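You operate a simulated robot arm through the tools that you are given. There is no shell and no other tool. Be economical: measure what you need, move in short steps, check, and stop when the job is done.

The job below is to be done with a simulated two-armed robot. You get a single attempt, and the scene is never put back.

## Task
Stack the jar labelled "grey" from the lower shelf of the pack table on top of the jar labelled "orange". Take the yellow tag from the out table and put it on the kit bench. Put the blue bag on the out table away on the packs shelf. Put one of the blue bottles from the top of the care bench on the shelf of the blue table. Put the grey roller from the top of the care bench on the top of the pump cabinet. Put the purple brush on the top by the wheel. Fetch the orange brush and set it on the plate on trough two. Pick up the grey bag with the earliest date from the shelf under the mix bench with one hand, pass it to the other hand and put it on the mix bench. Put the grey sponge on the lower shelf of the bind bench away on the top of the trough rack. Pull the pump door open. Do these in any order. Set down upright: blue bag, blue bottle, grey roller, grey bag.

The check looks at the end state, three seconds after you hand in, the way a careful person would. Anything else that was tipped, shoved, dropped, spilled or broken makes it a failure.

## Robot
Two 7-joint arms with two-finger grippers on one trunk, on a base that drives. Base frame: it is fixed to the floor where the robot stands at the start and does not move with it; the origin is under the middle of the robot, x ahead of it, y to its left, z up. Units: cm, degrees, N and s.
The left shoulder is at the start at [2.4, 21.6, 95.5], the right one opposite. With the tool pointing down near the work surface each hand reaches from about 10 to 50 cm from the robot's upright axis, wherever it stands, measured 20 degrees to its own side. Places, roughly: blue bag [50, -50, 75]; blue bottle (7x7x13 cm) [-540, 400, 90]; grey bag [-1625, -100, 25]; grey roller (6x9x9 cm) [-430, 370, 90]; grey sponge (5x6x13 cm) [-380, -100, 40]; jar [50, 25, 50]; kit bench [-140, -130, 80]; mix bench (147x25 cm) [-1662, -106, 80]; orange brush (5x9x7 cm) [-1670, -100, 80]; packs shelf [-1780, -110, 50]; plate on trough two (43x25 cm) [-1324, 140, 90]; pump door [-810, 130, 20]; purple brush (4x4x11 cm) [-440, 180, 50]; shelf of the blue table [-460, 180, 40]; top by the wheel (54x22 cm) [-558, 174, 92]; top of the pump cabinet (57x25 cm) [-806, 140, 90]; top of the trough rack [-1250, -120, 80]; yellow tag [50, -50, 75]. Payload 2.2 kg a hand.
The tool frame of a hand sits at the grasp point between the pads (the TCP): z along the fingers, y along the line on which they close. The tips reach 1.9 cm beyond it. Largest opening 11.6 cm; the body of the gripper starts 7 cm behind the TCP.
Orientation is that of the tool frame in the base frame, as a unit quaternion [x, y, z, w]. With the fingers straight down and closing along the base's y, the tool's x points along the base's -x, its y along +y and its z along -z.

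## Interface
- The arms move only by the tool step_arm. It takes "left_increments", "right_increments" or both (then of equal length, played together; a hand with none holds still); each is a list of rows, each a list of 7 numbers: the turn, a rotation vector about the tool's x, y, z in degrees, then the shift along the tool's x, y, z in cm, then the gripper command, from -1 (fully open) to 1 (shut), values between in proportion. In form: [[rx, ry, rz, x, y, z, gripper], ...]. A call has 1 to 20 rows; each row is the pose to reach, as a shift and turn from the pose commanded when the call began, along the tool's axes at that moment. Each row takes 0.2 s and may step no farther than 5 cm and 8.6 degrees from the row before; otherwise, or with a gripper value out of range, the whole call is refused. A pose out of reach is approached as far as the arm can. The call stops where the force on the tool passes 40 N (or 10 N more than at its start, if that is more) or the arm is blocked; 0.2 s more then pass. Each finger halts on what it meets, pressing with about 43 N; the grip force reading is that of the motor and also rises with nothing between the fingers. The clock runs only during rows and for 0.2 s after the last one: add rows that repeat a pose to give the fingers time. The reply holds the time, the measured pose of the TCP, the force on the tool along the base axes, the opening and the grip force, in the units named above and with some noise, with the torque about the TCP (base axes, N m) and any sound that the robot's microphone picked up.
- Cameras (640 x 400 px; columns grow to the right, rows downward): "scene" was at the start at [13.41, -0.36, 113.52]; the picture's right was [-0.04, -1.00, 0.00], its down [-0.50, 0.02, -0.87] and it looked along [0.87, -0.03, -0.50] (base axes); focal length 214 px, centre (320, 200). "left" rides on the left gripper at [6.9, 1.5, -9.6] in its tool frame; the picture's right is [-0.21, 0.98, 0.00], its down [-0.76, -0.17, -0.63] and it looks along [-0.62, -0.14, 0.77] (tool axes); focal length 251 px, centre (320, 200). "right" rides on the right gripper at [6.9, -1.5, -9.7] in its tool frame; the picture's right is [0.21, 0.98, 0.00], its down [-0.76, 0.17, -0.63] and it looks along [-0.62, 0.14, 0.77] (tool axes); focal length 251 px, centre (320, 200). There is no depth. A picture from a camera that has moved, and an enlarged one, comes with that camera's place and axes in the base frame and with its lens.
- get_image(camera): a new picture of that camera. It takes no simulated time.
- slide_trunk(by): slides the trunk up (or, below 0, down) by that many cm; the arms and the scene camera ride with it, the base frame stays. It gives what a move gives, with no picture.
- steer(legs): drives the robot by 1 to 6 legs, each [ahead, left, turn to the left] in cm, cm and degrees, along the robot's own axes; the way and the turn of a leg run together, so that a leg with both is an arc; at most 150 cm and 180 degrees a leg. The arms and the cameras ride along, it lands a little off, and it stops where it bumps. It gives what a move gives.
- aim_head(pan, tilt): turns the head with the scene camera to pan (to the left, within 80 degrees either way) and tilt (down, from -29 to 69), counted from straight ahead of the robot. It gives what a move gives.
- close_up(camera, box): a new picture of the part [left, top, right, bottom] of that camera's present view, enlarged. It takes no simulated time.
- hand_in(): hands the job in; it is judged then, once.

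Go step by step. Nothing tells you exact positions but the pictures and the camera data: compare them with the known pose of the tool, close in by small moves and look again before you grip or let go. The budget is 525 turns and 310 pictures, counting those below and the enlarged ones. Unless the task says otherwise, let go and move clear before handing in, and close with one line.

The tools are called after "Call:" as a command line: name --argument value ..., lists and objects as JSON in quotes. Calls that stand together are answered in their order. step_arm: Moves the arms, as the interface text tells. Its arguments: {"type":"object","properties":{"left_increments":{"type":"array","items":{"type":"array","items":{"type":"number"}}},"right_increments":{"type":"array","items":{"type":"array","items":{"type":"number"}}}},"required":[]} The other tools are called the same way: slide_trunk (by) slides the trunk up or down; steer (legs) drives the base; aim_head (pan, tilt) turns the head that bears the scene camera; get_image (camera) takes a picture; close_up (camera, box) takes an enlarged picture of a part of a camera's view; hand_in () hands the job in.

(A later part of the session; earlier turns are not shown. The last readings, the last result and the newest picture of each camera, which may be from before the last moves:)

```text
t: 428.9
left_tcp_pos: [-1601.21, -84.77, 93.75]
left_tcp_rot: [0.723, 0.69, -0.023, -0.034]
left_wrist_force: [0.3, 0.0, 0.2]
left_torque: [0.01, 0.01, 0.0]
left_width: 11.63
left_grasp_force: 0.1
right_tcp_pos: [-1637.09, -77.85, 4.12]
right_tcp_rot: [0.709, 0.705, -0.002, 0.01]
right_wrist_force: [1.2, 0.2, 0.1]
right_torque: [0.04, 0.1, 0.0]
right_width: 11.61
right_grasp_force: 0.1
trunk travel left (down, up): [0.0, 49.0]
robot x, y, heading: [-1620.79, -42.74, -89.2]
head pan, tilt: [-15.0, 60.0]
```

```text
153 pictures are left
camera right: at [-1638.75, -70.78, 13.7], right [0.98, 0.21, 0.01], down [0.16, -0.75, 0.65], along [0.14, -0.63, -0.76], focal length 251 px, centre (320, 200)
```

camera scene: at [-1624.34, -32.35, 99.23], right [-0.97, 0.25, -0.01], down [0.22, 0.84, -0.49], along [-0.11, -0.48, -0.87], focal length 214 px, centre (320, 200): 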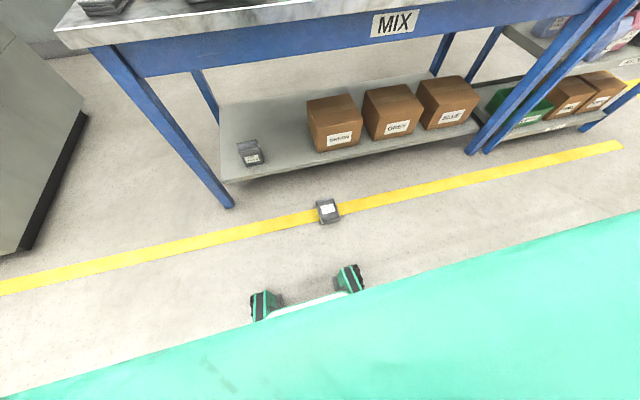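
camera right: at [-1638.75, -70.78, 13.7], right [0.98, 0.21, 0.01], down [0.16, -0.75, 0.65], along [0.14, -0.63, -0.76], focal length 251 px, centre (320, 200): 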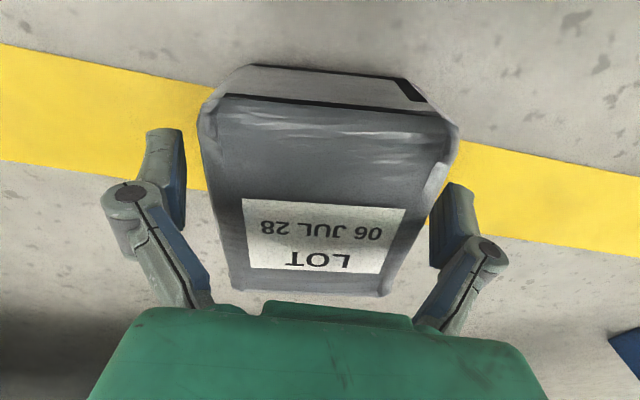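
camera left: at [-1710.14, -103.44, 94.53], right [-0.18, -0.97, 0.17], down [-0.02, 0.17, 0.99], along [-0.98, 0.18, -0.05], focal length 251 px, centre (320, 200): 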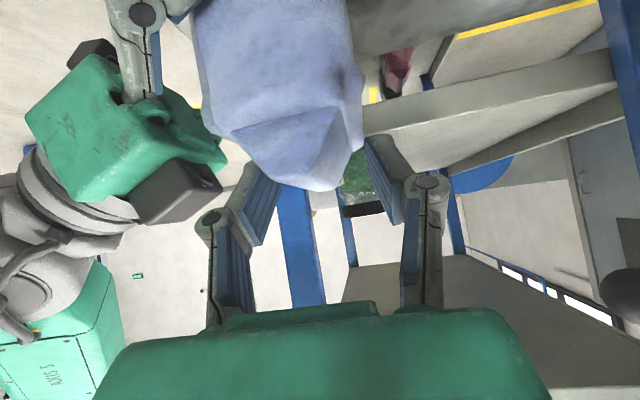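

Straddling the bag. I'll close gently in stages.

Call:
step_arm --right_increments '[[0, 0, 0, 0, 0, 0, -0.85], [0, 0, 0, 0, 0, 0, -0.7], [0, 0, 0, 0, 0, 0, -0.6], [0, 0, 0, 0, 0, 0, -0.5], [0, 0, 0, 0, 0, 0, -0.4], [0, 0, 0, 0, 0, 0, -0.3], [0, 0, 0, 0, 0, 0, -0.3]]'

Call:
get_image --camera "right"

```text
t: 430.5
left_tcp_pos: [-1601.06, -84.91, 93.9]
left_tcp_rot: [0.723, 0.69, -0.024, -0.032]
left_wrist_force: [-0.7, -1.5, 0.5]
left_torque: [-0.02, 0.01, 0.05]
left_width: 11.59
left_grasp_force: 0.1
right_tcp_pos: [-1637.07, -77.91, 4.18]
right_tcp_rot: [0.709, 0.705, -0.004, 0.01]
right_wrist_force: [-0.4, -4.6, 24.6]
right_torque: [0.36, -0.13, 0.64]
right_width: 11.2
right_grasp_force: 42.8
trunk travel left (down, up): [0.0, 49.0]
robot x, y, heading: [-1620.51, -42.84, -89.1]
head pan, tilt: [-15.0, 60.0]
```

```text
152 pictures are left
camera right: at [-1638.78, -70.88, 13.81], right [0.98, 0.21, 0.0], down [0.16, -0.74, 0.65], along [0.14, -0.63, -0.76], focal length 251 px, centre (320, 200)
```

right: 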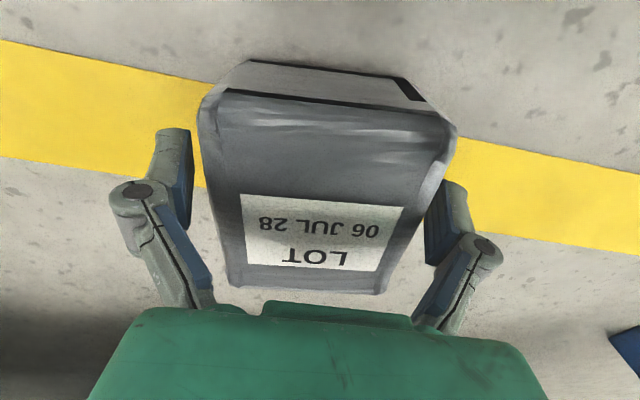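

The grip is too deep (11.2 cm). I'll open, rise 1.3 cm and close with only the tips.

Call:
step_arm --right_increments '[[0, 0, 0, 0, 0, 0, -1], [0, 0, 0, 0, 0, 0, -1], [0, 0, 0, 0, 0, -0.8, -1], [0, 0, 0, 0, 0, -1.4, -1], [0, 0, 0, 0, 0, -1.4, -0.8], [0, 0, 0, 0, 0, -1.4, -0.7], [0, 0, 0, 0, 0, -1.4, -0.6], [0, 0, 0, 0, 0, -1.4, -0.5], [0, 0, 0, 0, 0, -1.4, -0.4], [0, 0, 0, 0, 0, -1.4, -0.3], [0, 0, 0, 0, 0, -1.4, -0.3]]'

```text
t: 432.9
left_tcp_pos: [-1601.09, -84.96, 93.84]
left_tcp_rot: [0.723, 0.69, -0.023, -0.033]
left_wrist_force: [1.1, -0.3, 0.1]
left_torque: [0.0, 0.0, 0.01]
left_width: 11.58
left_grasp_force: 0.1
right_tcp_pos: [-1637.09, -77.8, 5.53]
right_tcp_rot: [0.709, 0.705, -0.003, 0.011]
right_wrist_force: [-0.2, 2.2, 19.1]
right_torque: [0.36, 0.05, 0.67]
right_width: 10.32
right_grasp_force: 43.1
trunk travel left (down, up): [0.0, 49.0]
robot x, y, heading: [-1620.53, -42.76, -89.3]
head pan, tilt: [-15.0, 60.0]
```

10.3 cm now. I'll lift a little and check.

Call:
step_arm --right_increments '[[0, 0, 0, 0, 0, -1, -0.3], [0, 0, 0, 0, 0, -2, -0.3], [0, 0, 0, 0, 0, -4, -0.3], [0, 0, 0, 0, 0, -4, -0.3]]'

Call:
get_image --camera "right"

```text
t: 433.9
left_tcp_pos: [-1601.17, -84.96, 93.59]
left_tcp_rot: [0.723, 0.69, -0.022, -0.034]
left_wrist_force: [-0.4, -0.4, -0.4]
left_torque: [-0.01, 0.03, -0.04]
left_width: 11.6
left_grasp_force: 0.0
right_tcp_pos: [-1637.12, -77.81, 9.58]
right_tcp_rot: [0.709, 0.705, -0.003, 0.01]
right_wrist_force: [-0.1, -0.3, -4.2]
right_torque: [0.03, -0.02, 0.02]
right_width: 9.52
right_grasp_force: 43.7
trunk travel left (down, up): [0.0, 49.0]
robot x, y, heading: [-1620.45, -42.67, -89.3]
head pan, tilt: [-15.0, 60.0]
```

```text
151 pictures are left
camera right: at [-1638.74, -70.72, 19.2], right [0.98, 0.21, 0.01], down [0.16, -0.75, 0.65], along [0.14, -0.63, -0.76], focal length 251 px, centre (320, 200)
```

right: 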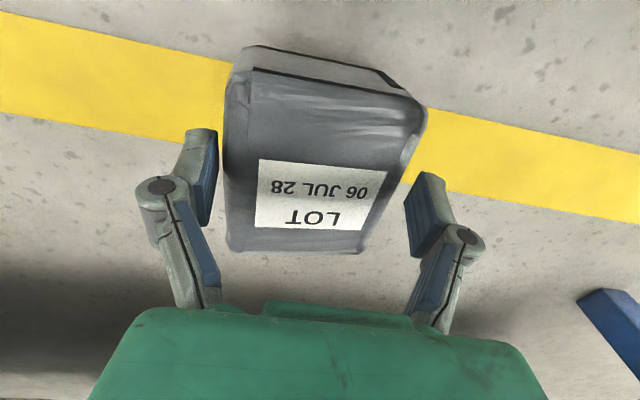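

Held at 9.5 cm, the same as the stable grip on the blue bag. I'll back away from the bench with the bag low, then raise it in easy stages.

Call:
steer --legs '[[-45, 0, 0]]'

Call:
step_arm --right_increments '[[0, 0, 0, 0, 0, -3, -0.3], [0, 0, 0, 0, 0, -6, -0.3], [0, 0, 0, 0, 0, -9, -0.3], [0, 0, 0, 0, 0, -12, -0.3], [0, 0, 0, -1, 0, -15, -0.3], [0, 0, 0, -2, 0, -18, -0.3], [0, 0, 0, -3, 0, -21, -0.3], [0, 0, 0, -4, 0, -24, -0.3], [0, 0, 0, -5, 0, -27, -0.3], [0, 0, 0, -6, 0, -30, -0.3], [0, 0, 0, -7, 0, -33, -0.3], [0, 0, 0, -8, 0, -36, -0.3], [0, 0, 0, -9, 0, -39, -0.3], [0, 0, 0, -10, 0, -42, -0.3], [0, 0, 0, -10, 0, -45, -0.3]]'

Call:
get_image --camera "right"

```text
t: 436.7
left_tcp_pos: [-1601.74, -38.7, 93.65]
left_tcp_rot: [0.723, 0.69, -0.022, -0.035]
left_wrist_force: [0.1, 0.4, -0.7]
left_torque: [0.01, 0.03, 0.0]
left_width: 11.61
left_grasp_force: 0.0
right_tcp_pos: [-1637.79, -31.66, 9.64]
right_tcp_rot: [0.709, 0.705, -0.001, 0.011]
right_wrist_force: [-0.1, -0.1, -3.7]
right_torque: [0.09, 0.03, 0.03]
right_width: 9.49
right_grasp_force: 42.4
trunk travel left (down, up): [0.0, 49.0]
robot x, y, heading: [-1621.15, 3.76, -89.1]
head pan, tilt: [-15.0, 60.0]
```

```text
t: 439.9
left_tcp_pos: [-1601.81, -38.53, 93.43]
left_tcp_rot: [0.722, 0.69, -0.02, -0.036]
left_wrist_force: [-0.1, 0.4, -0.4]
left_torque: [0.02, 0.02, 0.02]
left_width: 11.6
left_grasp_force: 0.1
right_tcp_pos: [-1638.25, -40.53, 54.78]
right_tcp_rot: [0.709, 0.705, -0.004, 0.011]
right_wrist_force: [0.0, 0.7, -4.2]
right_torque: [0.09, 0.0, -0.02]
right_width: 9.52
right_grasp_force: 42.8
trunk travel left (down, up): [0.0, 49.0]
robot x, y, heading: [-1621.66, 3.29, -88.9]
head pan, tilt: [-15.0, 60.0]
```

```text
150 pictures are left
camera right: at [-1639.93, -33.52, 64.39], right [0.98, 0.21, 0.01], down [0.16, -0.74, 0.65], along [0.14, -0.63, -0.76], focal length 251 px, centre (320, 200)
```

right: 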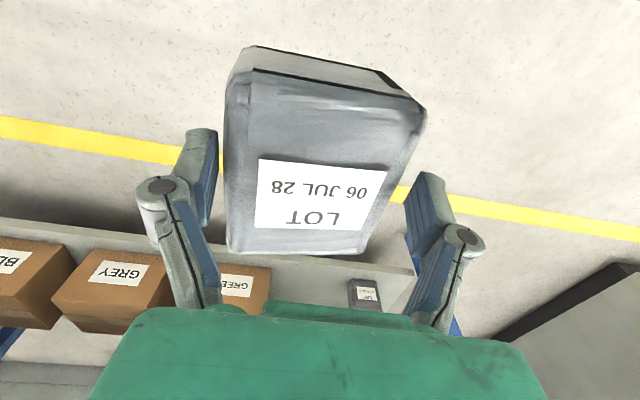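

Stable. I'll raise to chest height while pitching the hand forward to horizontal, which brings the bag upright.

Call:
step_arm --right_increments '[[0, -8, 0, -1, 0, -4, -0.3], [0, -16, 0, -2, 0, -8, -0.3], [0, -24, 0, -3, 0, -12, -0.3], [0, -32, 0, -4.5, 0, -16, -0.3], [0, -40, 0, -6, 0, -20, -0.3], [0, -48, 0, -7.5, 0, -24, -0.3], [0, -56, 0, -9, 0, -28, -0.3], [0, -64, 0, -10.5, 0, -32, -0.3], [0, -72, 0, -12, 0, -36, -0.3], [0, -80, 0, -13.5, 0, -40, -0.3], [0, -86, 0, -15, 0, -42, -0.3], [0, -86, 0, -15, 0, -42, -0.3]]'

Call:
get_image --camera "right"

Call:
aim_head --pan -10 --tilt 25

Call:
get_image --camera "scene"

```text
t: 442.5
left_tcp_pos: [-1601.84, -38.47, 93.43]
left_tcp_rot: [0.723, 0.69, -0.021, -0.035]
left_wrist_force: [0.1, 0.2, 0.4]
left_torque: [0.02, 0.01, -0.02]
left_width: 11.61
left_grasp_force: 0.0
right_tcp_pos: [-1638.67, -55.01, 97.12]
right_tcp_rot: [0.515, 0.508, -0.486, 0.49]
right_wrist_force: [-1.2, -0.8, -4.6]
right_torque: [0.13, -0.02, -0.01]
right_width: 9.51
right_grasp_force: 43.6
trunk travel left (down, up): [0.0, 49.0]
robot x, y, heading: [-1621.58, 3.12, -89.0]
head pan, tilt: [-15.0, 60.0]
```

```text
149 pictures are left
camera right: at [-1640.25, -45.01, 90.69], right [0.98, 0.0, -0.2], down [0.16, 0.59, 0.79], along [0.12, -0.8, 0.58], focal length 251 px, centre (320, 200)
```

right: 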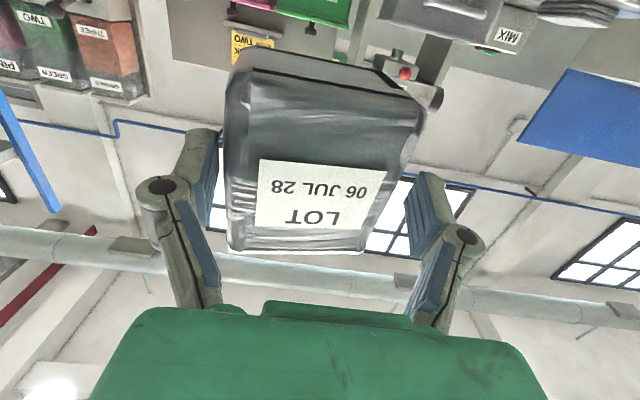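

```text
t: 443.5
left_tcp_pos: [-1601.77, -38.56, 93.5]
left_tcp_rot: [0.722, 0.69, -0.021, -0.036]
left_wrist_force: [0.1, 0.6, 0.3]
left_torque: [0.0, -0.02, -0.01]
left_width: 11.59
left_grasp_force: 0.1
right_tcp_pos: [-1638.84, -54.87, 96.98]
right_tcp_rot: [0.515, 0.509, -0.486, 0.489]
right_wrist_force: [0.4, 1.2, -3.9]
right_torque: [0.16, 0.03, -0.01]
right_width: 9.47
right_grasp_force: 42.7
trunk travel left (down, up): [0.0, 49.0]
robot x, y, heading: [-1621.55, 3.38, -89.1]
head pan, tilt: [-10.0, 25.0]
```

```text
148 pictures are left
camera scene: at [-1622.66, -9.94, 104.25], right [-0.99, 0.16, 0.0], down [0.07, 0.42, -0.9], along [-0.14, -0.89, -0.43], focal length 214 px, centre (320, 200)
```

scene: 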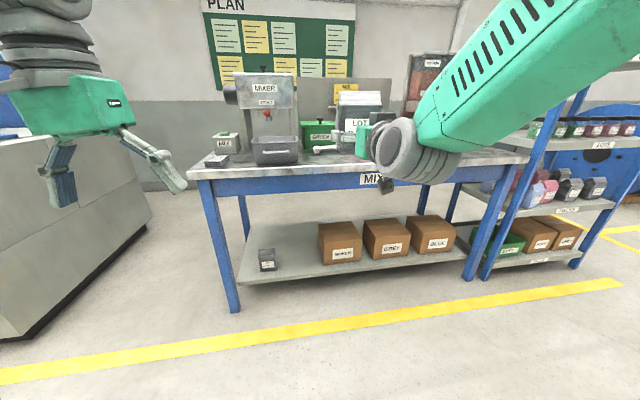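

The bag is upright in the right hand. I'll bring it near the centre line and turn the left hand for its leaning, fore-aft grip.

Call:
step_arm --right_increments '[[0, 0, 0, 0, 1.5, 0, -0.3], [0, 0, 0, 0, 3, 0, -0.3], [0, 0, 0, 0, 4.5, 0, -0.3], [0, 0, 0, 0, 6, 0, -0.3], [0, 0, 0, 0, 7.5, 0, -0.3], [0, 0, 0, 0, 9, 0, -0.3], [0, 0, 0, 0, 10.5, 0, -0.3], [0, 0, 0, 0, 10.5, 0, -0.3], [0, 0, 0, 0, 10.5, 0, -0.3], [0, 0, 0, 0, 10.5, 0, -0.3], [0, 0, 0, 0, 10.5, 0, -0.3], [0, 0, 0, 0, 10.5, 0, -0.3]]' --left_increments '[[0, 0, 8.2, 0, 1, -2, -1], [0, 0, 16.4, 0, 2, -4, -1], [0, 0, 24.6, 0, 3, -6, -1], [0, 0, 32.8, 0, 3, -8, -1], [0, 0, 41, 0, 3, -10, -1], [0, 0, 49.2, 0, 3, -12, -1], [0, 0, 57.4, 0, 3, -14, -1], [0, 0, 65.6, 0, 3, -16, -1], [0, 0, 73.8, 0, 3, -18, -1], [0, 0, 82, 0, 3, -19, -1], [0, 0, 87, 0, 3, -19, -1], [0, 0, 87, 0, 3, -19, -1]]'

Call:
get_image --camera "scene"

```text
t: 446.1
left_tcp_pos: [-1597.3, -39.04, 112.57]
left_tcp_rot: [0.999, 0.002, -0.04, -0.009]
left_wrist_force: [-0.3, 0.5, 0.4]
left_torque: [0.0, 0.01, -0.01]
left_width: 11.62
left_grasp_force: 0.2
right_tcp_pos: [-1628.33, -55.07, 97.4]
right_tcp_rot: [0.517, 0.508, -0.486, 0.489]
right_wrist_force: [-0.3, -0.4, -4.2]
right_torque: [0.14, -0.04, 0.01]
right_width: 9.47
right_grasp_force: 43.3
trunk travel left (down, up): [0.0, 49.0]
robot x, y, heading: [-1621.37, 3.66, -89.2]
head pan, tilt: [-10.0, 25.0]
```

```text
147 pictures are left
camera scene: at [-1621.99, -10.06, 104.51], right [-0.99, 0.1, 0.0], down [0.04, 0.4, -0.92], along [-0.09, -0.91, -0.4], focal length 214 px, centre (320, 200)
```

scene: 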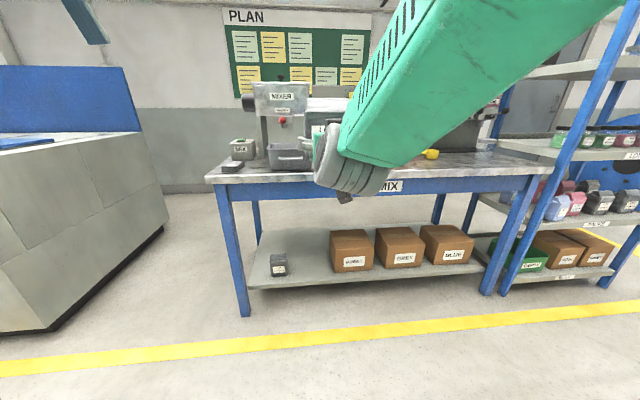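

I'll swing the left hand to its leaning pre-grasp beside the bag.

Call:
step_arm --left_increments '[[0, -5.8, 0, -2.9, 2.8, 0.8, -0.6], [0, -11.5, 0, -5.9, 5.5, 1.7, -0.6], [0, -17.3, 0, -8.8, 8.3, 2.5, -0.6], [0, -23.1, 0, -11.8, 11.1, 3.4, -0.6], [0, -28.9, 0, -14.7, 13.9, 4.2, -0.6], [0, -34.6, 0, -17.7, 16.6, 5.1, -0.6], [0, -40.4, 0, -20.6, 19.4, 5.9, -0.6], [0, -40.4, 0, -20.6, 19.4, 5.9, -0.6]]'

Call:
get_image --camera "left"

```text
t: 447.9
left_tcp_pos: [-1618.07, -57.31, 107.18]
left_tcp_rot: [0.924, 0.006, -0.383, -0.009]
left_wrist_force: [0.1, -0.5, -0.8]
left_torque: [0.01, 0.04, -0.07]
left_width: 9.29
left_grasp_force: 0.0
left hand out of reach, approached as far as the arm can: row 7, 8
right_tcp_pos: [-1628.09, -55.25, 97.23]
right_tcp_rot: [0.516, 0.509, -0.485, 0.488]
right_wrist_force: [-0.8, -1.6, -3.5]
right_torque: [0.11, 0.01, 0.01]
right_width: 9.45
right_grasp_force: 43.0
trunk travel left (down, up): [0.0, 49.0]
robot x, y, heading: [-1621.15, 3.14, -89.3]
head pan, tilt: [-10.0, 25.0]
```

```text
146 pictures are left
camera left: at [-1606.47, -58.93, 109.12], right [-0.15, -0.98, 0.13], down [-0.09, 0.15, 0.99], along [-0.99, 0.13, -0.11], focal length 251 px, centre (320, 200)
```

left: 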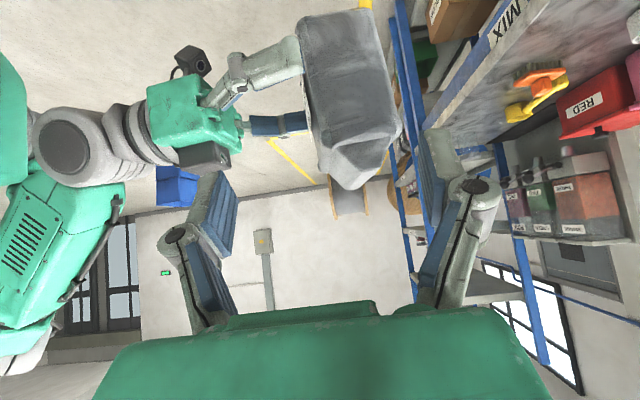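

A clear view: the bag's side is centred at y≈−59.8, slightly beyond the left arm's comfortable reach. I'll bring the bag 4 cm closer first.

Call:
step_arm --right_increments '[[0, 0, 0, 0, 0, -1, -0.3], [0, 0, 0, 0, 0, -2, -0.3], [0, 0, 0, 0, 0, -3, -0.3], [0, 0, 0, 0, 0, -4, -0.3], [0, 0, 0, 0, 0, -4, -0.3]]'

Call:
get_image --camera "left"

```text
t: 449.1
left_tcp_pos: [-1618.31, -57.12, 107.51]
left_tcp_rot: [0.924, 0.007, -0.382, -0.006]
left_wrist_force: [-0.4, -0.7, -0.1]
left_torque: [-0.02, 0.0, -0.01]
left_width: 9.29
left_grasp_force: 0.1
right_tcp_pos: [-1628.26, -50.93, 97.45]
right_tcp_rot: [0.516, 0.508, -0.486, 0.489]
right_wrist_force: [0.0, -0.7, -4.1]
right_torque: [0.13, -0.06, -0.01]
right_width: 9.48
right_grasp_force: 43.6
trunk travel left (down, up): [0.0, 49.0]
robot x, y, heading: [-1621.28, 3.57, -89.3]
head pan, tilt: [-10.0, 25.0]
```

```text
145 pictures are left
camera left: at [-1606.63, -58.7, 109.33], right [-0.15, -0.98, 0.13], down [-0.09, 0.15, 0.98], along [-0.98, 0.13, -0.11], focal length 251 px, centre (320, 200)
```

left: 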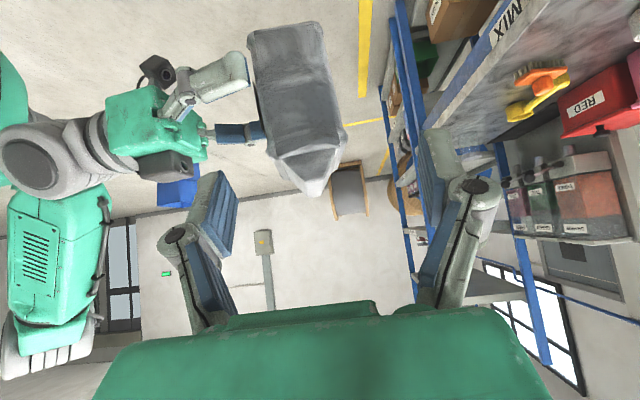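

Now the bag centre is at y≈−56. I'll narrow the left fingers to 8 cm and advance to straddle the upper body.

Call:
step_arm --left_increments '[[0, 0, 0, -0.3, -1.1, 0, -0.38], [0, 0, 0, -0.4, -1.1, 2.5, -0.38], [0, 0, 0, -0.6, -1.1, 5, -0.38], [0, 0, 0, -0.8, -1.1, 7, -0.38], [0, 0, 0, -0.8, -1.1, 7, -0.38]]'

Call:
get_image --camera "left"

```text
t: 450.3
left_tcp_pos: [-1623.58, -56.1, 102.47]
left_tcp_rot: [0.924, 0.005, -0.382, -0.007]
left_wrist_force: [0.8, -1.4, -0.7]
left_torque: [-0.01, 0.0, -0.04]
left_width: 8.01
left_grasp_force: 0.1
right_tcp_pos: [-1628.31, -50.96, 97.47]
right_tcp_rot: [0.516, 0.509, -0.486, 0.489]
right_wrist_force: [0.0, 0.3, -4.3]
right_torque: [0.14, -0.01, 0.02]
right_width: 9.46
right_grasp_force: 43.1
trunk travel left (down, up): [0.0, 49.0]
robot x, y, heading: [-1621.29, 3.65, -89.0]
head pan, tilt: [-10.0, 25.0]
```

```text
144 pictures are left
camera left: at [-1611.94, -57.63, 104.51], right [-0.15, -0.98, 0.13], down [-0.09, 0.15, 0.98], along [-0.98, 0.13, -0.11], focal length 251 px, centre (320, 200)
```

left: 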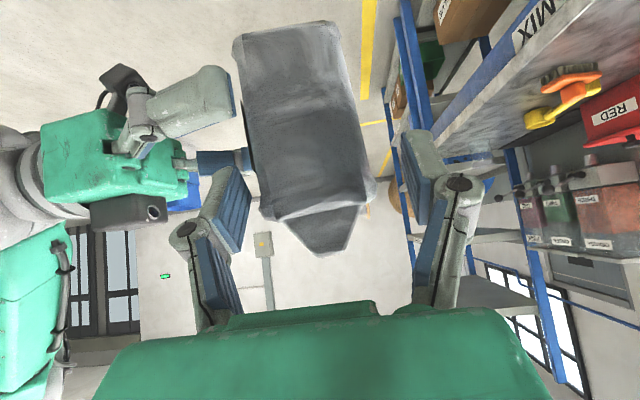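

Call:
step_arm --left_increments '[[0, 0, 0, 0, -0.4, 0, -0.38], [0, 0, 0, 0, -0.4, 1.5, -0.38], [0, 0, 0, 0, -0.4, 3, -0.38], [0, 0, 0, 0, -0.4, 3, -0.38]]'

Call:
get_image --camera "left"

```text
t: 451.3
left_tcp_pos: [-1625.82, -55.52, 100.65]
left_tcp_rot: [0.924, 0.006, -0.383, -0.007]
left_wrist_force: [0.1, -0.1, 0.2]
left_torque: [-0.02, 0.01, 0.01]
left_width: 7.99
left_grasp_force: 0.0
right_tcp_pos: [-1628.24, -51.01, 97.46]
right_tcp_rot: [0.516, 0.508, -0.487, 0.489]
right_wrist_force: [0.2, -0.4, -3.6]
right_torque: [0.16, -0.02, 0.02]
right_width: 9.46
right_grasp_force: 42.7
trunk travel left (down, up): [0.0, 49.0]
robot x, y, heading: [-1620.96, 3.62, -89.3]
head pan, tilt: [-10.0, 25.0]
```

```text
143 pictures are left
camera left: at [-1614.16, -57.15, 102.62], right [-0.15, -0.98, 0.13], down [-0.09, 0.15, 0.98], along [-0.98, 0.13, -0.11], focal length 251 px, centre (320, 200)
```

left: 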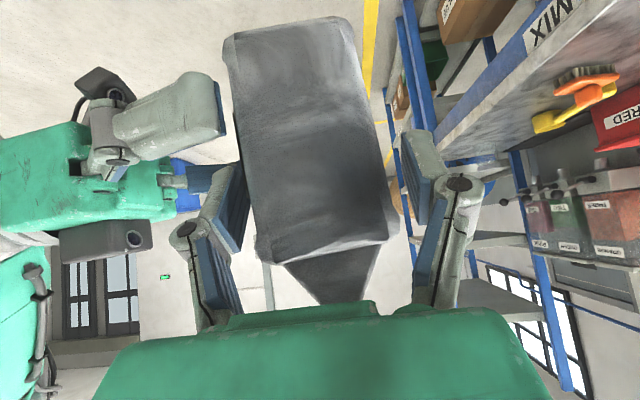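

Centred with clearance. I'll close the left hand in stages.

Call:
step_arm --left_increments '[[0, 0, 0, 0, 0, 0, -0.25], [0, 0, 0, 0, 0, 0, -0.15], [0, 0, 0, 0, 0, 0, -0.05], [0, 0, 0, 0, 0, 0, 0.1], [0, 0, 0, 0, 0, 0, 0.3], [0, 0, 0, 0, 0, 0, 0.3]]'

Call:
get_image --camera "left"

```text
t: 452.7
left_tcp_pos: [-1625.82, -55.59, 100.72]
left_tcp_rot: [0.924, 0.006, -0.382, -0.007]
left_wrist_force: [2.8, -9.4, 0.5]
left_torque: [0.4, -0.12, -0.44]
left_width: 6.55
left_grasp_force: 43.0
right_tcp_pos: [-1628.25, -50.88, 97.49]
right_tcp_rot: [0.516, 0.508, -0.486, 0.489]
right_wrist_force: [-3.6, 10.0, -3.5]
right_torque: [-0.65, -0.01, 0.52]
right_width: 9.38
right_grasp_force: 43.0
trunk travel left (down, up): [0.0, 49.0]
robot x, y, heading: [-1621.02, 3.75, -89.1]
head pan, tilt: [-10.0, 25.0]
```

```text
142 pictures are left
camera left: at [-1614.08, -57.2, 102.61], right [-0.15, -0.98, 0.14], down [-0.09, 0.15, 0.98], along [-0.99, 0.13, -0.11], focal length 251 px, centre (320, 200)
```

left: 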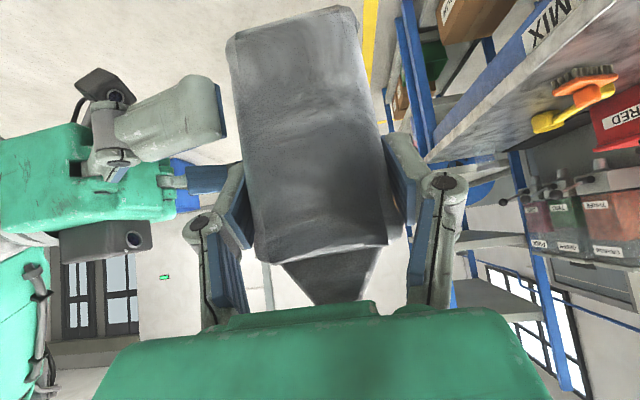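

The left hand has the bag (6.55 cm). I'll open the right hand and draw it back.

Call:
step_arm --right_increments '[[0, 0, 0, 0, 0, 0, -0.7], [0, 0, 0, 0, 0, 0, -0.9], [0, 0, 0, 0, 0, 0, -1], [0, 0, 0, 0, 0, -0.5, -1], [0, 0, 0, 0, 0, -2, -1], [0, 0, 0, 0, 0, -4, -1], [0, 0, 0, 0, 0, -6, -1], [0, 0, 0, 0, 0, -8, -1]]'

Call:
get_image --camera "left"

```text
t: 454.5
left_tcp_pos: [-1625.87, -55.56, 100.83]
left_tcp_rot: [0.924, 0.006, -0.381, -0.006]
left_wrist_force: [1.0, 0.7, 0.3]
left_torque: [0.01, -0.1, 0.01]
left_width: 6.36
left_grasp_force: 42.4
right_tcp_pos: [-1628.25, -42.99, 97.7]
right_tcp_rot: [0.517, 0.508, -0.486, 0.488]
right_wrist_force: [-0.1, 0.4, 0.1]
right_torque: [-0.01, 0.04, -0.01]
right_width: 11.6
right_grasp_force: 0.2
trunk travel left (down, up): [0.0, 49.0]
robot x, y, heading: [-1621.5, 3.44, -89.0]
head pan, tilt: [-10.0, 25.0]
```

```text
141 pictures are left
camera left: at [-1614.19, -57.13, 102.65], right [-0.15, -0.98, 0.13], down [-0.09, 0.15, 0.98], along [-0.98, 0.13, -0.11], focal length 251 px, centre (320, 200)
```

left: 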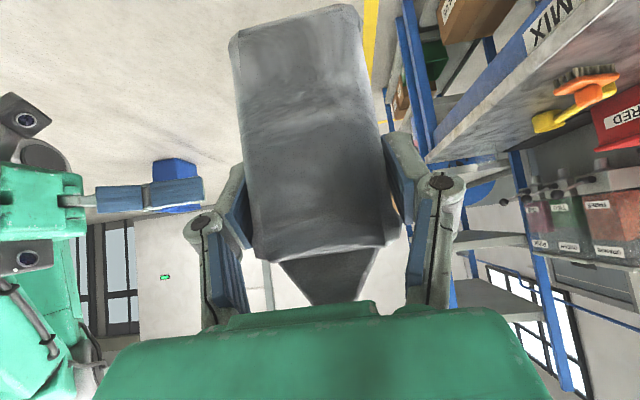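

The hand-over worked. I'll move the right hand well clear to the right and check the left hand's load.

Call:
step_arm --right_increments '[[0, 0, 0, 0, -1, -2, -1], [0, 0, 0, 0, -4, -3, -1], [0, 0, 0, 0, -8, -3, -1], [0, 0, 0, 0, -12, -3, -1]]'

Call:
get_image --camera "scene"

```text
t: 455.5
left_tcp_pos: [-1626.18, -55.61, 100.72]
left_tcp_rot: [0.925, 0.006, -0.381, -0.008]
left_wrist_force: [0.0, -0.2, -0.8]
left_torque: [-0.01, -0.12, 0.01]
left_width: 6.35
left_grasp_force: 43.7
right_tcp_pos: [-1639.78, -41.18, 98.7]
right_tcp_rot: [0.517, 0.508, -0.485, 0.489]
right_wrist_force: [0.2, 0.2, -0.1]
right_torque: [-0.01, 0.04, 0.0]
right_width: 11.59
right_grasp_force: 0.1
right hand out of reach, approached as far as the arm can: row 4
trunk travel left (down, up): [0.0, 49.0]
robot x, y, heading: [-1621.15, 3.42, -89.0]
head pan, tilt: [-10.0, 25.0]
```

```text
140 pictures are left
camera scene: at [-1623.07, -10.04, 104.24], right [-0.99, 0.16, 0.0], down [0.07, 0.42, -0.9], along [-0.14, -0.89, -0.43], focal length 214 px, centre (320, 200)
```

scene: 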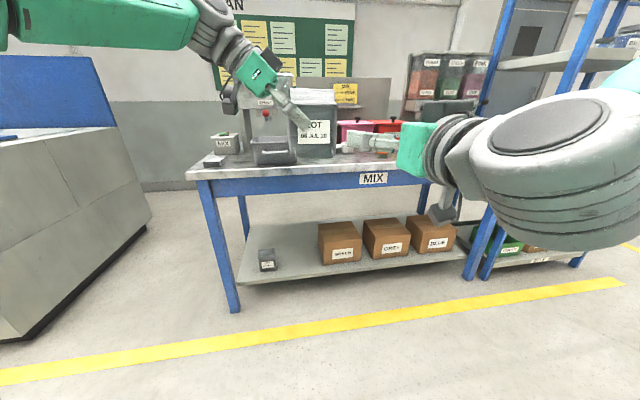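

The left hand holds the bag. I'll shift along the bench to the clear front strip near x≈−1702 (between the yellow scoop and the glass jar), settle and look.

Call:
steer --legs '[[0, -73, -0.8], [22, 0, 0]]'

Call:
step_arm --left_increments '[[0, 0, 0, 0, 0, 0, 0.3], [0, 0, 0, 0, 0, 0, 0.3], [0, 0, 0, 0, 0, 0, 0.3], [0, 0, 0, 0, 0, 0, 0.3], [0, 0, 0, 0, 0, 0, 0.3], [0, 0, 0, 0, 0, 0, 0.3], [0, 0, 0, 0, 0, 0, 0.3], [0, 0, 0, 0, 0, 0, 0.3], [0, 0, 0, 0, 0, 0, 0.3], [0, 0, 0, 0, 0, 0, 0.3], [0, 0, 0, 0, 0, 0, 0.3], [0, 0, 0, 0, 0, 0, 0.3], [0, 0, 0, 0, 0, 0, 0.3], [0, 0, 0, 0, 0, 0, 0.3], [0, 0, 0, 0, 0, 0, 0.3]]'

Call:
aim_head --pan 0 --tilt 28

Call:
get_image --camera "scene"

```text
t: 460.9
left_tcp_pos: [-1700.3, -79.24, 100.7]
left_tcp_rot: [0.925, 0.01, -0.38, -0.007]
left_wrist_force: [-0.8, -1.7, -4.3]
left_torque: [0.04, -0.09, -0.02]
left_width: 6.37
left_grasp_force: 43.2
right_tcp_pos: [-1713.85, -64.91, 98.57]
right_tcp_rot: [0.515, 0.51, -0.483, 0.491]
right_wrist_force: [-0.3, -0.1, -0.4]
right_torque: [-0.03, 0.01, 0.05]
right_width: 11.58
right_grasp_force: 0.0
trunk travel left (down, up): [0.0, 49.0]
robot x, y, heading: [-1696.42, -20.45, -88.7]
head pan, tilt: [-10.0, 25.0]
```

```text
t: 464.1
left_tcp_pos: [-1699.78, -78.99, 100.77]
left_tcp_rot: [0.924, 0.01, -0.382, -0.005]
left_wrist_force: [0.4, 1.1, -3.4]
left_torque: [-0.01, -0.12, -0.01]
left_width: 6.34
left_grasp_force: 43.2
right_tcp_pos: [-1713.57, -64.55, 98.91]
right_tcp_rot: [0.513, 0.51, -0.485, 0.491]
right_wrist_force: [0.2, -0.4, -0.4]
right_torque: [0.02, -0.02, 0.02]
right_width: 11.61
right_grasp_force: 0.1
trunk travel left (down, up): [0.0, 49.0]
robot x, y, heading: [-1696.06, -20.63, -88.5]
head pan, tilt: [-10.0, 25.0]
```

```text
t: 464.8
left_tcp_pos: [-1699.84, -78.98, 100.87]
left_tcp_rot: [0.924, 0.009, -0.382, -0.006]
left_wrist_force: [-0.3, -0.8, -4.4]
left_torque: [-0.03, -0.09, -0.01]
left_width: 6.38
left_grasp_force: 43.3
right_tcp_pos: [-1713.69, -64.58, 98.83]
right_tcp_rot: [0.513, 0.511, -0.484, 0.491]
right_wrist_force: [0.0, 0.6, 0.5]
right_torque: [-0.01, 0.01, 0.01]
right_width: 11.61
right_grasp_force: 0.0
trunk travel left (down, up): [0.0, 49.0]
robot x, y, heading: [-1695.77, -20.39, -88.7]
head pan, tilt: [0.0, 28.0]
```

```text
139 pictures are left
camera scene: at [-1695.66, -33.57, 103.77], right [-1.0, -0.02, 0.0], down [-0.01, 0.47, -0.88], along [0.02, -0.88, -0.47], focal length 214 px, centre (320, 200)
```

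scene: 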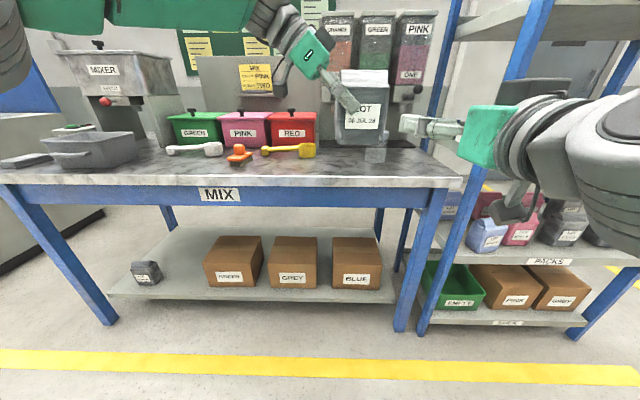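

Call:
close_up --camera "scene" --box '[240, 60, 480, 210]'

Call:
get_image --camera "left"

```text
2.67 times, centred on (360, 135) of scene
camera zoom: at [-1695.66, -33.57, 103.77], right [-1.0, -0.02, 0.0], down [-0.01, 0.47, -0.88], along [0.02, -0.88, -0.47], focal length 572 px, centre (213, 373)
```

zoom: 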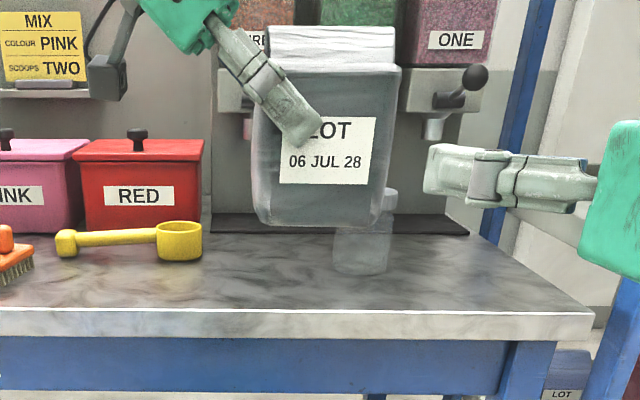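

```text
137 pictures are left
camera left: at [-1688.16, -80.41, 102.73], right [-0.14, -0.98, 0.14], down [-0.09, 0.15, 0.98], along [-0.99, 0.12, -0.11], focal length 251 px, centre (320, 200)
```

left: 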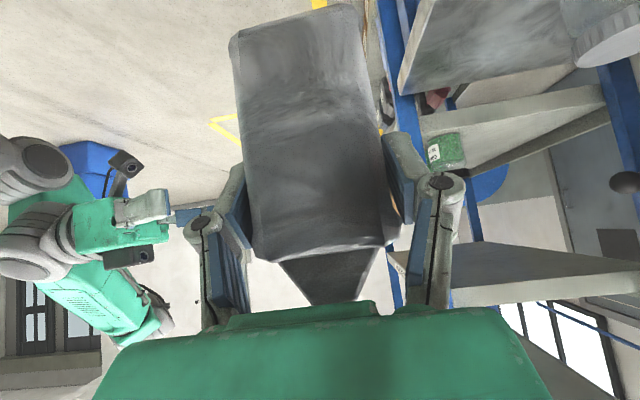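

The strip in front is free (scoop ends at x≈−1693, jar starts at x≈−1710). I'll drive 19.5 cm ahead and lower the bag.

Call:
steer --legs '[[19.5, 0, 0]]'

Call:
step_arm --left_increments '[[0, 0, 0, 1.2, 0, 1.2, 0.3], [0, 0, 0, 2.4, 0, 2.4, 0.3], [0, 0, 0, 3.6, 0, 3.6, 0.3], [0, 0, 0, 4.8, 0, 4.8, 0.3], [0, 0, 0, 6, 0, 6, 0.3], [0, 0, 0, 6.7, 0, 6.7, 0.3], [0, 0, 0, 6.7, 0, 6.7, 0.3]]'

Call:
close_up --camera "scene" --box '[240, 60, 480, 210]'

```text
t: 466.4
left_tcp_pos: [-1699.33, -98.45, 100.62]
left_tcp_rot: [0.925, 0.01, -0.38, -0.005]
left_wrist_force: [0.1, -0.8, -4.5]
left_torque: [0.06, -0.1, -0.02]
left_width: 6.35
left_grasp_force: 42.5
right_tcp_pos: [-1712.98, -84.01, 98.76]
right_tcp_rot: [0.513, 0.512, -0.483, 0.492]
right_wrist_force: [0.4, -0.5, 0.0]
right_torque: [-0.03, 0.02, 0.01]
right_width: 11.6
right_grasp_force: 0.1
trunk travel left (down, up): [0.0, 49.0]
robot x, y, heading: [-1695.89, -39.18, -88.4]
head pan, tilt: [0.0, 28.0]
```

```text
t: 468.0
left_tcp_pos: [-1699.25, -97.94, 91.49]
left_tcp_rot: [0.924, 0.011, -0.382, -0.003]
left_wrist_force: [0.2, -0.5, -4.3]
left_torque: [0.01, -0.08, 0.02]
left_width: 6.36
left_grasp_force: 42.9
right_tcp_pos: [-1712.84, -83.72, 98.95]
right_tcp_rot: [0.512, 0.51, -0.484, 0.493]
right_wrist_force: [0.1, 0.4, 0.2]
right_torque: [-0.01, -0.01, 0.01]
right_width: 11.57
right_grasp_force: 0.1
trunk travel left (down, up): [0.0, 49.0]
robot x, y, heading: [-1695.66, -39.64, -88.5]
head pan, tilt: [0.0, 28.0]
```

```text
2.67 times, centred on (360, 135) of scene
camera zoom: at [-1695.11, -52.92, 103.77], right [-1.0, -0.03, 0.0], down [-0.01, 0.47, -0.88], along [0.02, -0.88, -0.47], focal length 572 px, centre (213, 373)
```

zoom: 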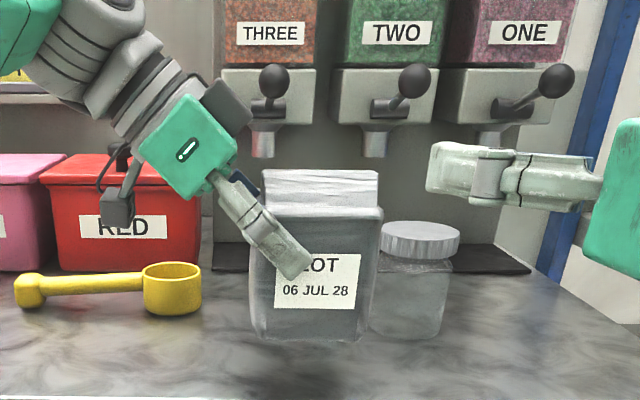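

Good placement. I'll lower in small steps until it stands.

Call:
step_arm --left_increments '[[0, 0, 0, 0.5, 0, 0.5, 0.3], [0, 0, 0, 1, 0, 1, 0.3], [0, 0, 0, 1, 0, 1, 0.3]]'

Call:
step_arm --left_increments '[[0, 0, 0, 0.3, 0, 0.3, 0.3], [0, 0, 0, 0.5, 0, 0.5, 0.3], [0, 0, 0, 0.5, 0, 0.5, 0.3]]'

Call:
step_arm --left_increments '[[0, 0, 0, 0.3, 0, 0.3, 0.3], [0, 0, 0, 0.5, 0, 0.5, 0.3], [0, 0, 0, 0.5, 0, 0.5, 0.3]]'

```text
t: 468.8
left_tcp_pos: [-1699.22, -97.95, 90.04]
left_tcp_rot: [0.925, 0.011, -0.381, -0.003]
left_wrist_force: [0.6, -0.6, -3.9]
left_torque: [-0.02, -0.1, -0.01]
left_width: 6.37
left_grasp_force: 42.7
right_tcp_pos: [-1712.85, -83.71, 99.02]
right_tcp_rot: [0.512, 0.511, -0.483, 0.493]
right_wrist_force: [0.5, -0.9, -0.3]
right_torque: [-0.04, 0.02, 0.0]
right_width: 11.63
right_grasp_force: 0.0
trunk travel left (down, up): [0.0, 49.0]
robot x, y, heading: [-1695.3, -39.28, -88.3]
head pan, tilt: [0.0, 28.0]
```

```text
t: 469.6
left_tcp_pos: [-1699.11, -97.87, 89.4]
left_tcp_rot: [0.924, 0.01, -0.382, -0.003]
left_wrist_force: [0.0, 0.0, -3.3]
left_torque: [-0.02, -0.08, 0.0]
left_width: 6.36
left_grasp_force: 43.0
right_tcp_pos: [-1712.92, -83.69, 98.95]
right_tcp_rot: [0.512, 0.511, -0.483, 0.493]
right_wrist_force: [0.3, 0.0, 0.2]
right_torque: [0.0, -0.03, 0.03]
right_width: 11.59
right_grasp_force: 0.1
trunk travel left (down, up): [0.0, 49.0]
robot x, y, heading: [-1695.18, -39.49, -88.5]
head pan, tilt: [0.0, 28.0]
```

```text
t: 470.4
left_tcp_pos: [-1699.16, -97.92, 88.61]
left_tcp_rot: [0.924, 0.009, -0.381, -0.004]
left_wrist_force: [-0.3, 0.5, -3.9]
left_torque: [0.01, -0.11, -0.01]
left_width: 6.35
left_grasp_force: 42.7
right_tcp_pos: [-1712.92, -83.79, 99.09]
right_tcp_rot: [0.512, 0.511, -0.484, 0.492]
right_wrist_force: [0.2, 0.0, 1.1]
right_torque: [0.05, 0.01, 0.0]
right_width: 11.59
right_grasp_force: 0.1
trunk travel left (down, up): [0.0, 49.0]
robot x, y, heading: [-1695.48, -39.84, -88.4]
head pan, tilt: [0.0, 28.0]
```

Call:
step_arm --left_increments '[[0, 0, 0, 0.3, 0, 0.3, 0.3], [0, 0, 0, 0.5, 0, 0.5, 0.3], [0, 0, 0, 0.5, 0, 0.5, 0.3]]'

Call:
step_arm --left_increments '[[0, 0, 0, 0.3, 0, 0.3, 0.3], [0, 0, 0, 0.3, 0, 0.3, 0.3]]'

Call:
close_up --camera "scene" --box '[240, 60, 480, 210]'

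```text
t: 471.2
left_tcp_pos: [-1699.1, -97.94, 87.89]
left_tcp_rot: [0.924, 0.01, -0.382, -0.004]
left_wrist_force: [0.1, -0.1, -3.1]
left_torque: [-0.01, -0.02, -0.01]
left_width: 6.38
left_grasp_force: 44.0
right_tcp_pos: [-1712.84, -83.73, 99.05]
right_tcp_rot: [0.513, 0.51, -0.484, 0.492]
right_wrist_force: [0.2, 0.7, 0.3]
right_torque: [-0.03, 0.02, 0.02]
right_width: 11.6
right_grasp_force: 0.1
trunk travel left (down, up): [0.0, 49.0]
robot x, y, heading: [-1695.26, -39.57, -88.6]
head pan, tilt: [0.0, 28.0]
```

```text
t: 471.8
left_tcp_pos: [-1698.95, -97.8, 87.73]
left_tcp_rot: [0.924, 0.009, -0.383, -0.002]
left_wrist_force: [-0.2, -1.1, 11.7]
left_torque: [-0.6, 1.07, 0.1]
left_width: 6.36
left_grasp_force: 43.3
right_tcp_pos: [-1712.88, -83.71, 99.16]
right_tcp_rot: [0.513, 0.51, -0.485, 0.492]
right_wrist_force: [-0.2, 0.3, 0.9]
right_torque: [0.02, -0.01, -0.01]
right_width: 11.62
right_grasp_force: 0.0
trunk travel left (down, up): [0.0, 49.0]
robot x, y, heading: [-1695.53, -39.38, -88.7]
head pan, tilt: [0.0, 28.0]
```

```text
2.67 times, centred on (360, 135) of scene
camera zoom: at [-1695.06, -52.76, 103.81], right [-1.0, -0.03, 0.0], down [-0.01, 0.47, -0.88], along [0.02, -0.88, -0.47], focal length 572 px, centre (213, 373)
```

zoom: 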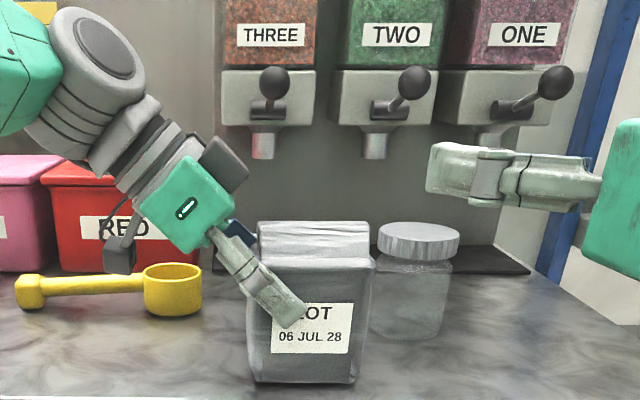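

It touches down, but close to the front edge. I'll lift slightly, move 3 cm deeper and set it down.

Call:
step_arm --left_increments '[[0, 0, 0, -0.8, 0, -0.8, 0.3], [0, 0, 0, -0.8, 1.5, -0.8, 0.3], [0, 0, 0, -0.8, 3, -0.8, 0.3], [0, 0, 0, -0.8, 3, -0.8, 0.3], [0, 0, 0, -0.3, 3, -0.3, 0.3], [0, 0, 0, 0.2, 3, 0.2, 0.3], [0, 0, 0, 0.4, 3, 0.4, 0.3]]'

Call:
close_up --camera "scene" --box '[240, 60, 480, 210]'

```text
t: 473.4
left_tcp_pos: [-1698.91, -100.69, 87.44]
left_tcp_rot: [0.923, 0.01, -0.385, 0.001]
left_wrist_force: [0.5, -0.4, 28.3]
left_torque: [-0.53, 0.33, 0.2]
left_width: 6.35
left_grasp_force: 43.2
right_tcp_pos: [-1712.84, -83.39, 99.16]
right_tcp_rot: [0.512, 0.51, -0.485, 0.493]
right_wrist_force: [-0.2, 0.2, -0.5]
right_torque: [-0.01, 0.02, 0.03]
right_width: 11.58
right_grasp_force: 0.0
trunk travel left (down, up): [0.0, 49.0]
robot x, y, heading: [-1695.1, -39.14, -88.4]
head pan, tilt: [0.0, 28.0]
```

```text
2.67 times, centred on (360, 135) of scene
camera zoom: at [-1695.04, -52.55, 103.87], right [-1.0, -0.03, 0.0], down [-0.01, 0.47, -0.88], along [0.02, -0.88, -0.47], focal length 572 px, centre (213, 373)
```

zoom: 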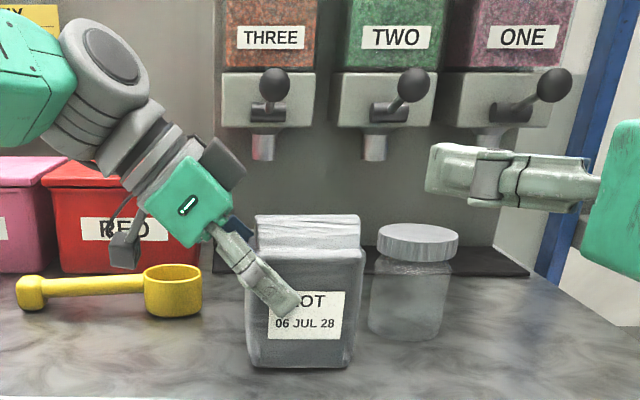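

Standing on the bench. I'll open the left hand gently and retreat along its fingers.

Call:
step_arm --left_increments '[[0, 0, 0, -0.1, 0, -0.1, 0], [0, 0, 0, -0.1, 0, -0.1, -0.2], [0, 0, 0, -0.1, 0, -0.1, -0.3], [0, 0, 0, -0.1, 0, -0.1, -0.38], [0, 0, 0, -0.1, 0, -0.1, -0.38], [0, 0, 0, -0.1, 0, -2, -0.38], [0, 0, 0, -0.1, 0, -5, -0.38], [0, 0, 0, -0.1, 0, -9, -0.38], [0, 0, 0, -0.1, 0, -13, -0.38]]'

Call:
get_image --camera "scene"

```text
t: 475.4
left_tcp_pos: [-1690.02, -101.01, 96.33]
left_tcp_rot: [0.924, 0.01, -0.382, -0.003]
left_wrist_force: [-0.7, -0.2, 0.1]
left_torque: [0.02, 0.0, -0.02]
left_width: 8.03
left_grasp_force: 0.0
right_tcp_pos: [-1712.85, -83.58, 99.09]
right_tcp_rot: [0.512, 0.511, -0.485, 0.493]
right_wrist_force: [0.0, 1.3, -0.9]
right_torque: [-0.03, -0.04, -0.03]
right_width: 11.59
right_grasp_force: 0.0
trunk travel left (down, up): [0.0, 49.0]
robot x, y, heading: [-1695.31, -39.23, -88.7]
head pan, tilt: [0.0, 28.0]
```

```text
133 pictures are left
camera scene: at [-1694.99, -52.85, 103.79], right [-1.0, -0.03, 0.0], down [-0.01, 0.47, -0.88], along [0.02, -0.88, -0.47], focal length 214 px, centre (320, 200)
```

scene: 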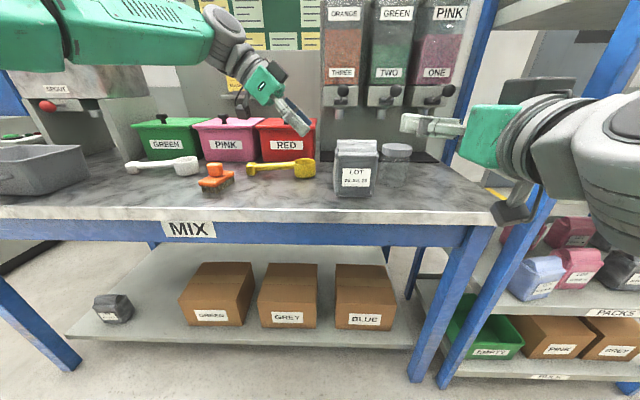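

The grey bag stands upright on the mix bench. Next the orange brush at about (−1667, −102). I'll back off, return the left hand to pointing down, and shift left.

Call:
steer --legs '[[-22, 0, 0]]'

Call:
step_arm --left_increments '[[0, 7.5, 0, 1, -3, -2, -1], [0, 15, 0, 2, -6, -4, -1], [0, 22.5, 0, 3, -9, -6, -1], [0, 30, 0, 4, -12, -8, -1], [0, 37.5, 0, 5, -15, -10, -1], [0, 45, 0, 6, -16, -12, -1]]'

Call:
step_arm --left_increments '[[0, 0, -8.2, 0, 0, 0, -1], [0, 0, -16.4, 0, 0, 0, -1], [0, 0, -24.6, 0, 0, 0, -1], [0, 0, -32.8, 0, 0, 0, -1], [0, 0, -41, 0, 0, 0, -1], [0, 0, -49.2, 0, 0, 0, -1], [0, 0, -57.4, 0, 0, 0, -1], [0, 0, -65.6, 0, 0, 0, -1], [0, 0, -73.8, 0, 0, 0, -1], [0, 0, -82, 0, 0, 0, -1], [0, 0, -90, 0, 0, 0, -1]]'

Call:
steer --legs '[[0, 10, -1.3], [12, 0, 0]]'

Call:
get_image --camera "left"

```text
t: 477.0
left_tcp_pos: [-1690.52, -79.29, 96.38]
left_tcp_rot: [0.924, 0.011, -0.381, -0.001]
left_wrist_force: [0.5, 0.1, 0.5]
left_torque: [0.02, -0.05, -0.03]
left_width: 7.99
left_grasp_force: 0.1
right_tcp_pos: [-1713.38, -61.61, 99.08]
right_tcp_rot: [0.512, 0.51, -0.485, 0.493]
right_wrist_force: [0.0, 0.3, 0.4]
right_torque: [0.0, -0.01, 0.05]
right_width: 11.6
right_grasp_force: 0.1
trunk travel left (down, up): [0.0, 49.0]
robot x, y, heading: [-1695.99, -18.0, -88.7]
head pan, tilt: [0.0, 28.0]
```

```text
t: 478.4
left_tcp_pos: [-1678.26, -62.82, 100.81]
left_tcp_rot: [1.0, 0.008, 0.003, -0.005]
left_wrist_force: [0.8, -0.8, 0.9]
left_torque: [-0.01, -0.01, -0.01]
left_width: 11.58
left_grasp_force: 0.0
right_tcp_pos: [-1713.49, -61.49, 99.14]
right_tcp_rot: [0.511, 0.509, -0.486, 0.493]
right_wrist_force: [-0.1, 0.3, 0.0]
right_torque: [0.03, 0.02, 0.0]
right_width: 11.59
right_grasp_force: 0.1
trunk travel left (down, up): [0.0, 49.0]
robot x, y, heading: [-1696.13, -17.75, -88.4]
head pan, tilt: [0.0, 28.0]
```

```text
t: 480.8
left_tcp_pos: [-1678.2, -62.87, 100.97]
left_tcp_rot: [0.7, 0.714, 0.005, -0.002]
left_wrist_force: [-0.8, 0.3, -0.1]
left_torque: [-0.01, -0.02, -0.03]
left_width: 11.6
left_grasp_force: 0.0
right_tcp_pos: [-1713.54, -61.57, 99.13]
right_tcp_rot: [0.512, 0.51, -0.484, 0.493]
right_wrist_force: [0.4, 0.2, -0.2]
right_torque: [0.03, 0.01, -0.03]
right_width: 11.6
right_grasp_force: 0.2
trunk travel left (down, up): [0.0, 49.0]
robot x, y, heading: [-1696.34, -17.43, -88.5]
head pan, tilt: [0.0, 28.0]
```

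```text
t: 482.8
left_tcp_pos: [-1671.64, -74.95, 101.02]
left_tcp_rot: [0.711, 0.703, 0.011, 0.003]
left_wrist_force: [-1.8, -1.5, -1.5]
left_torque: [0.09, -0.17, 0.03]
left_width: 11.59
left_grasp_force: 0.0
right_tcp_pos: [-1706.71, -72.81, 98.59]
right_tcp_rot: [0.524, 0.499, -0.486, 0.49]
right_wrist_force: [-0.7, -0.8, -1.4]
right_torque: [-0.07, -0.01, 0.09]
right_width: 11.61
right_grasp_force: 0.1
trunk travel left (down, up): [0.0, 49.0]
robot x, y, heading: [-1686.62, -28.92, -90.0]
head pan, tilt: [0.0, 28.0]
```

```text
132 pictures are left
camera left: at [-1670.33, -68.31, 110.78], right [0.97, -0.23, 0.02], down [-0.19, -0.76, 0.62], along [-0.13, -0.61, -0.78], focal length 251 px, centre (320, 200)
```

left: 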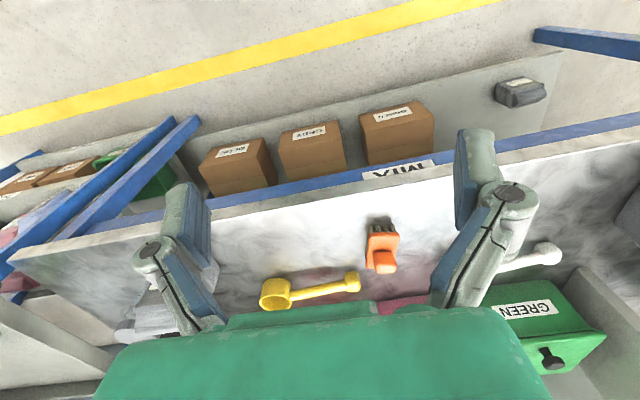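

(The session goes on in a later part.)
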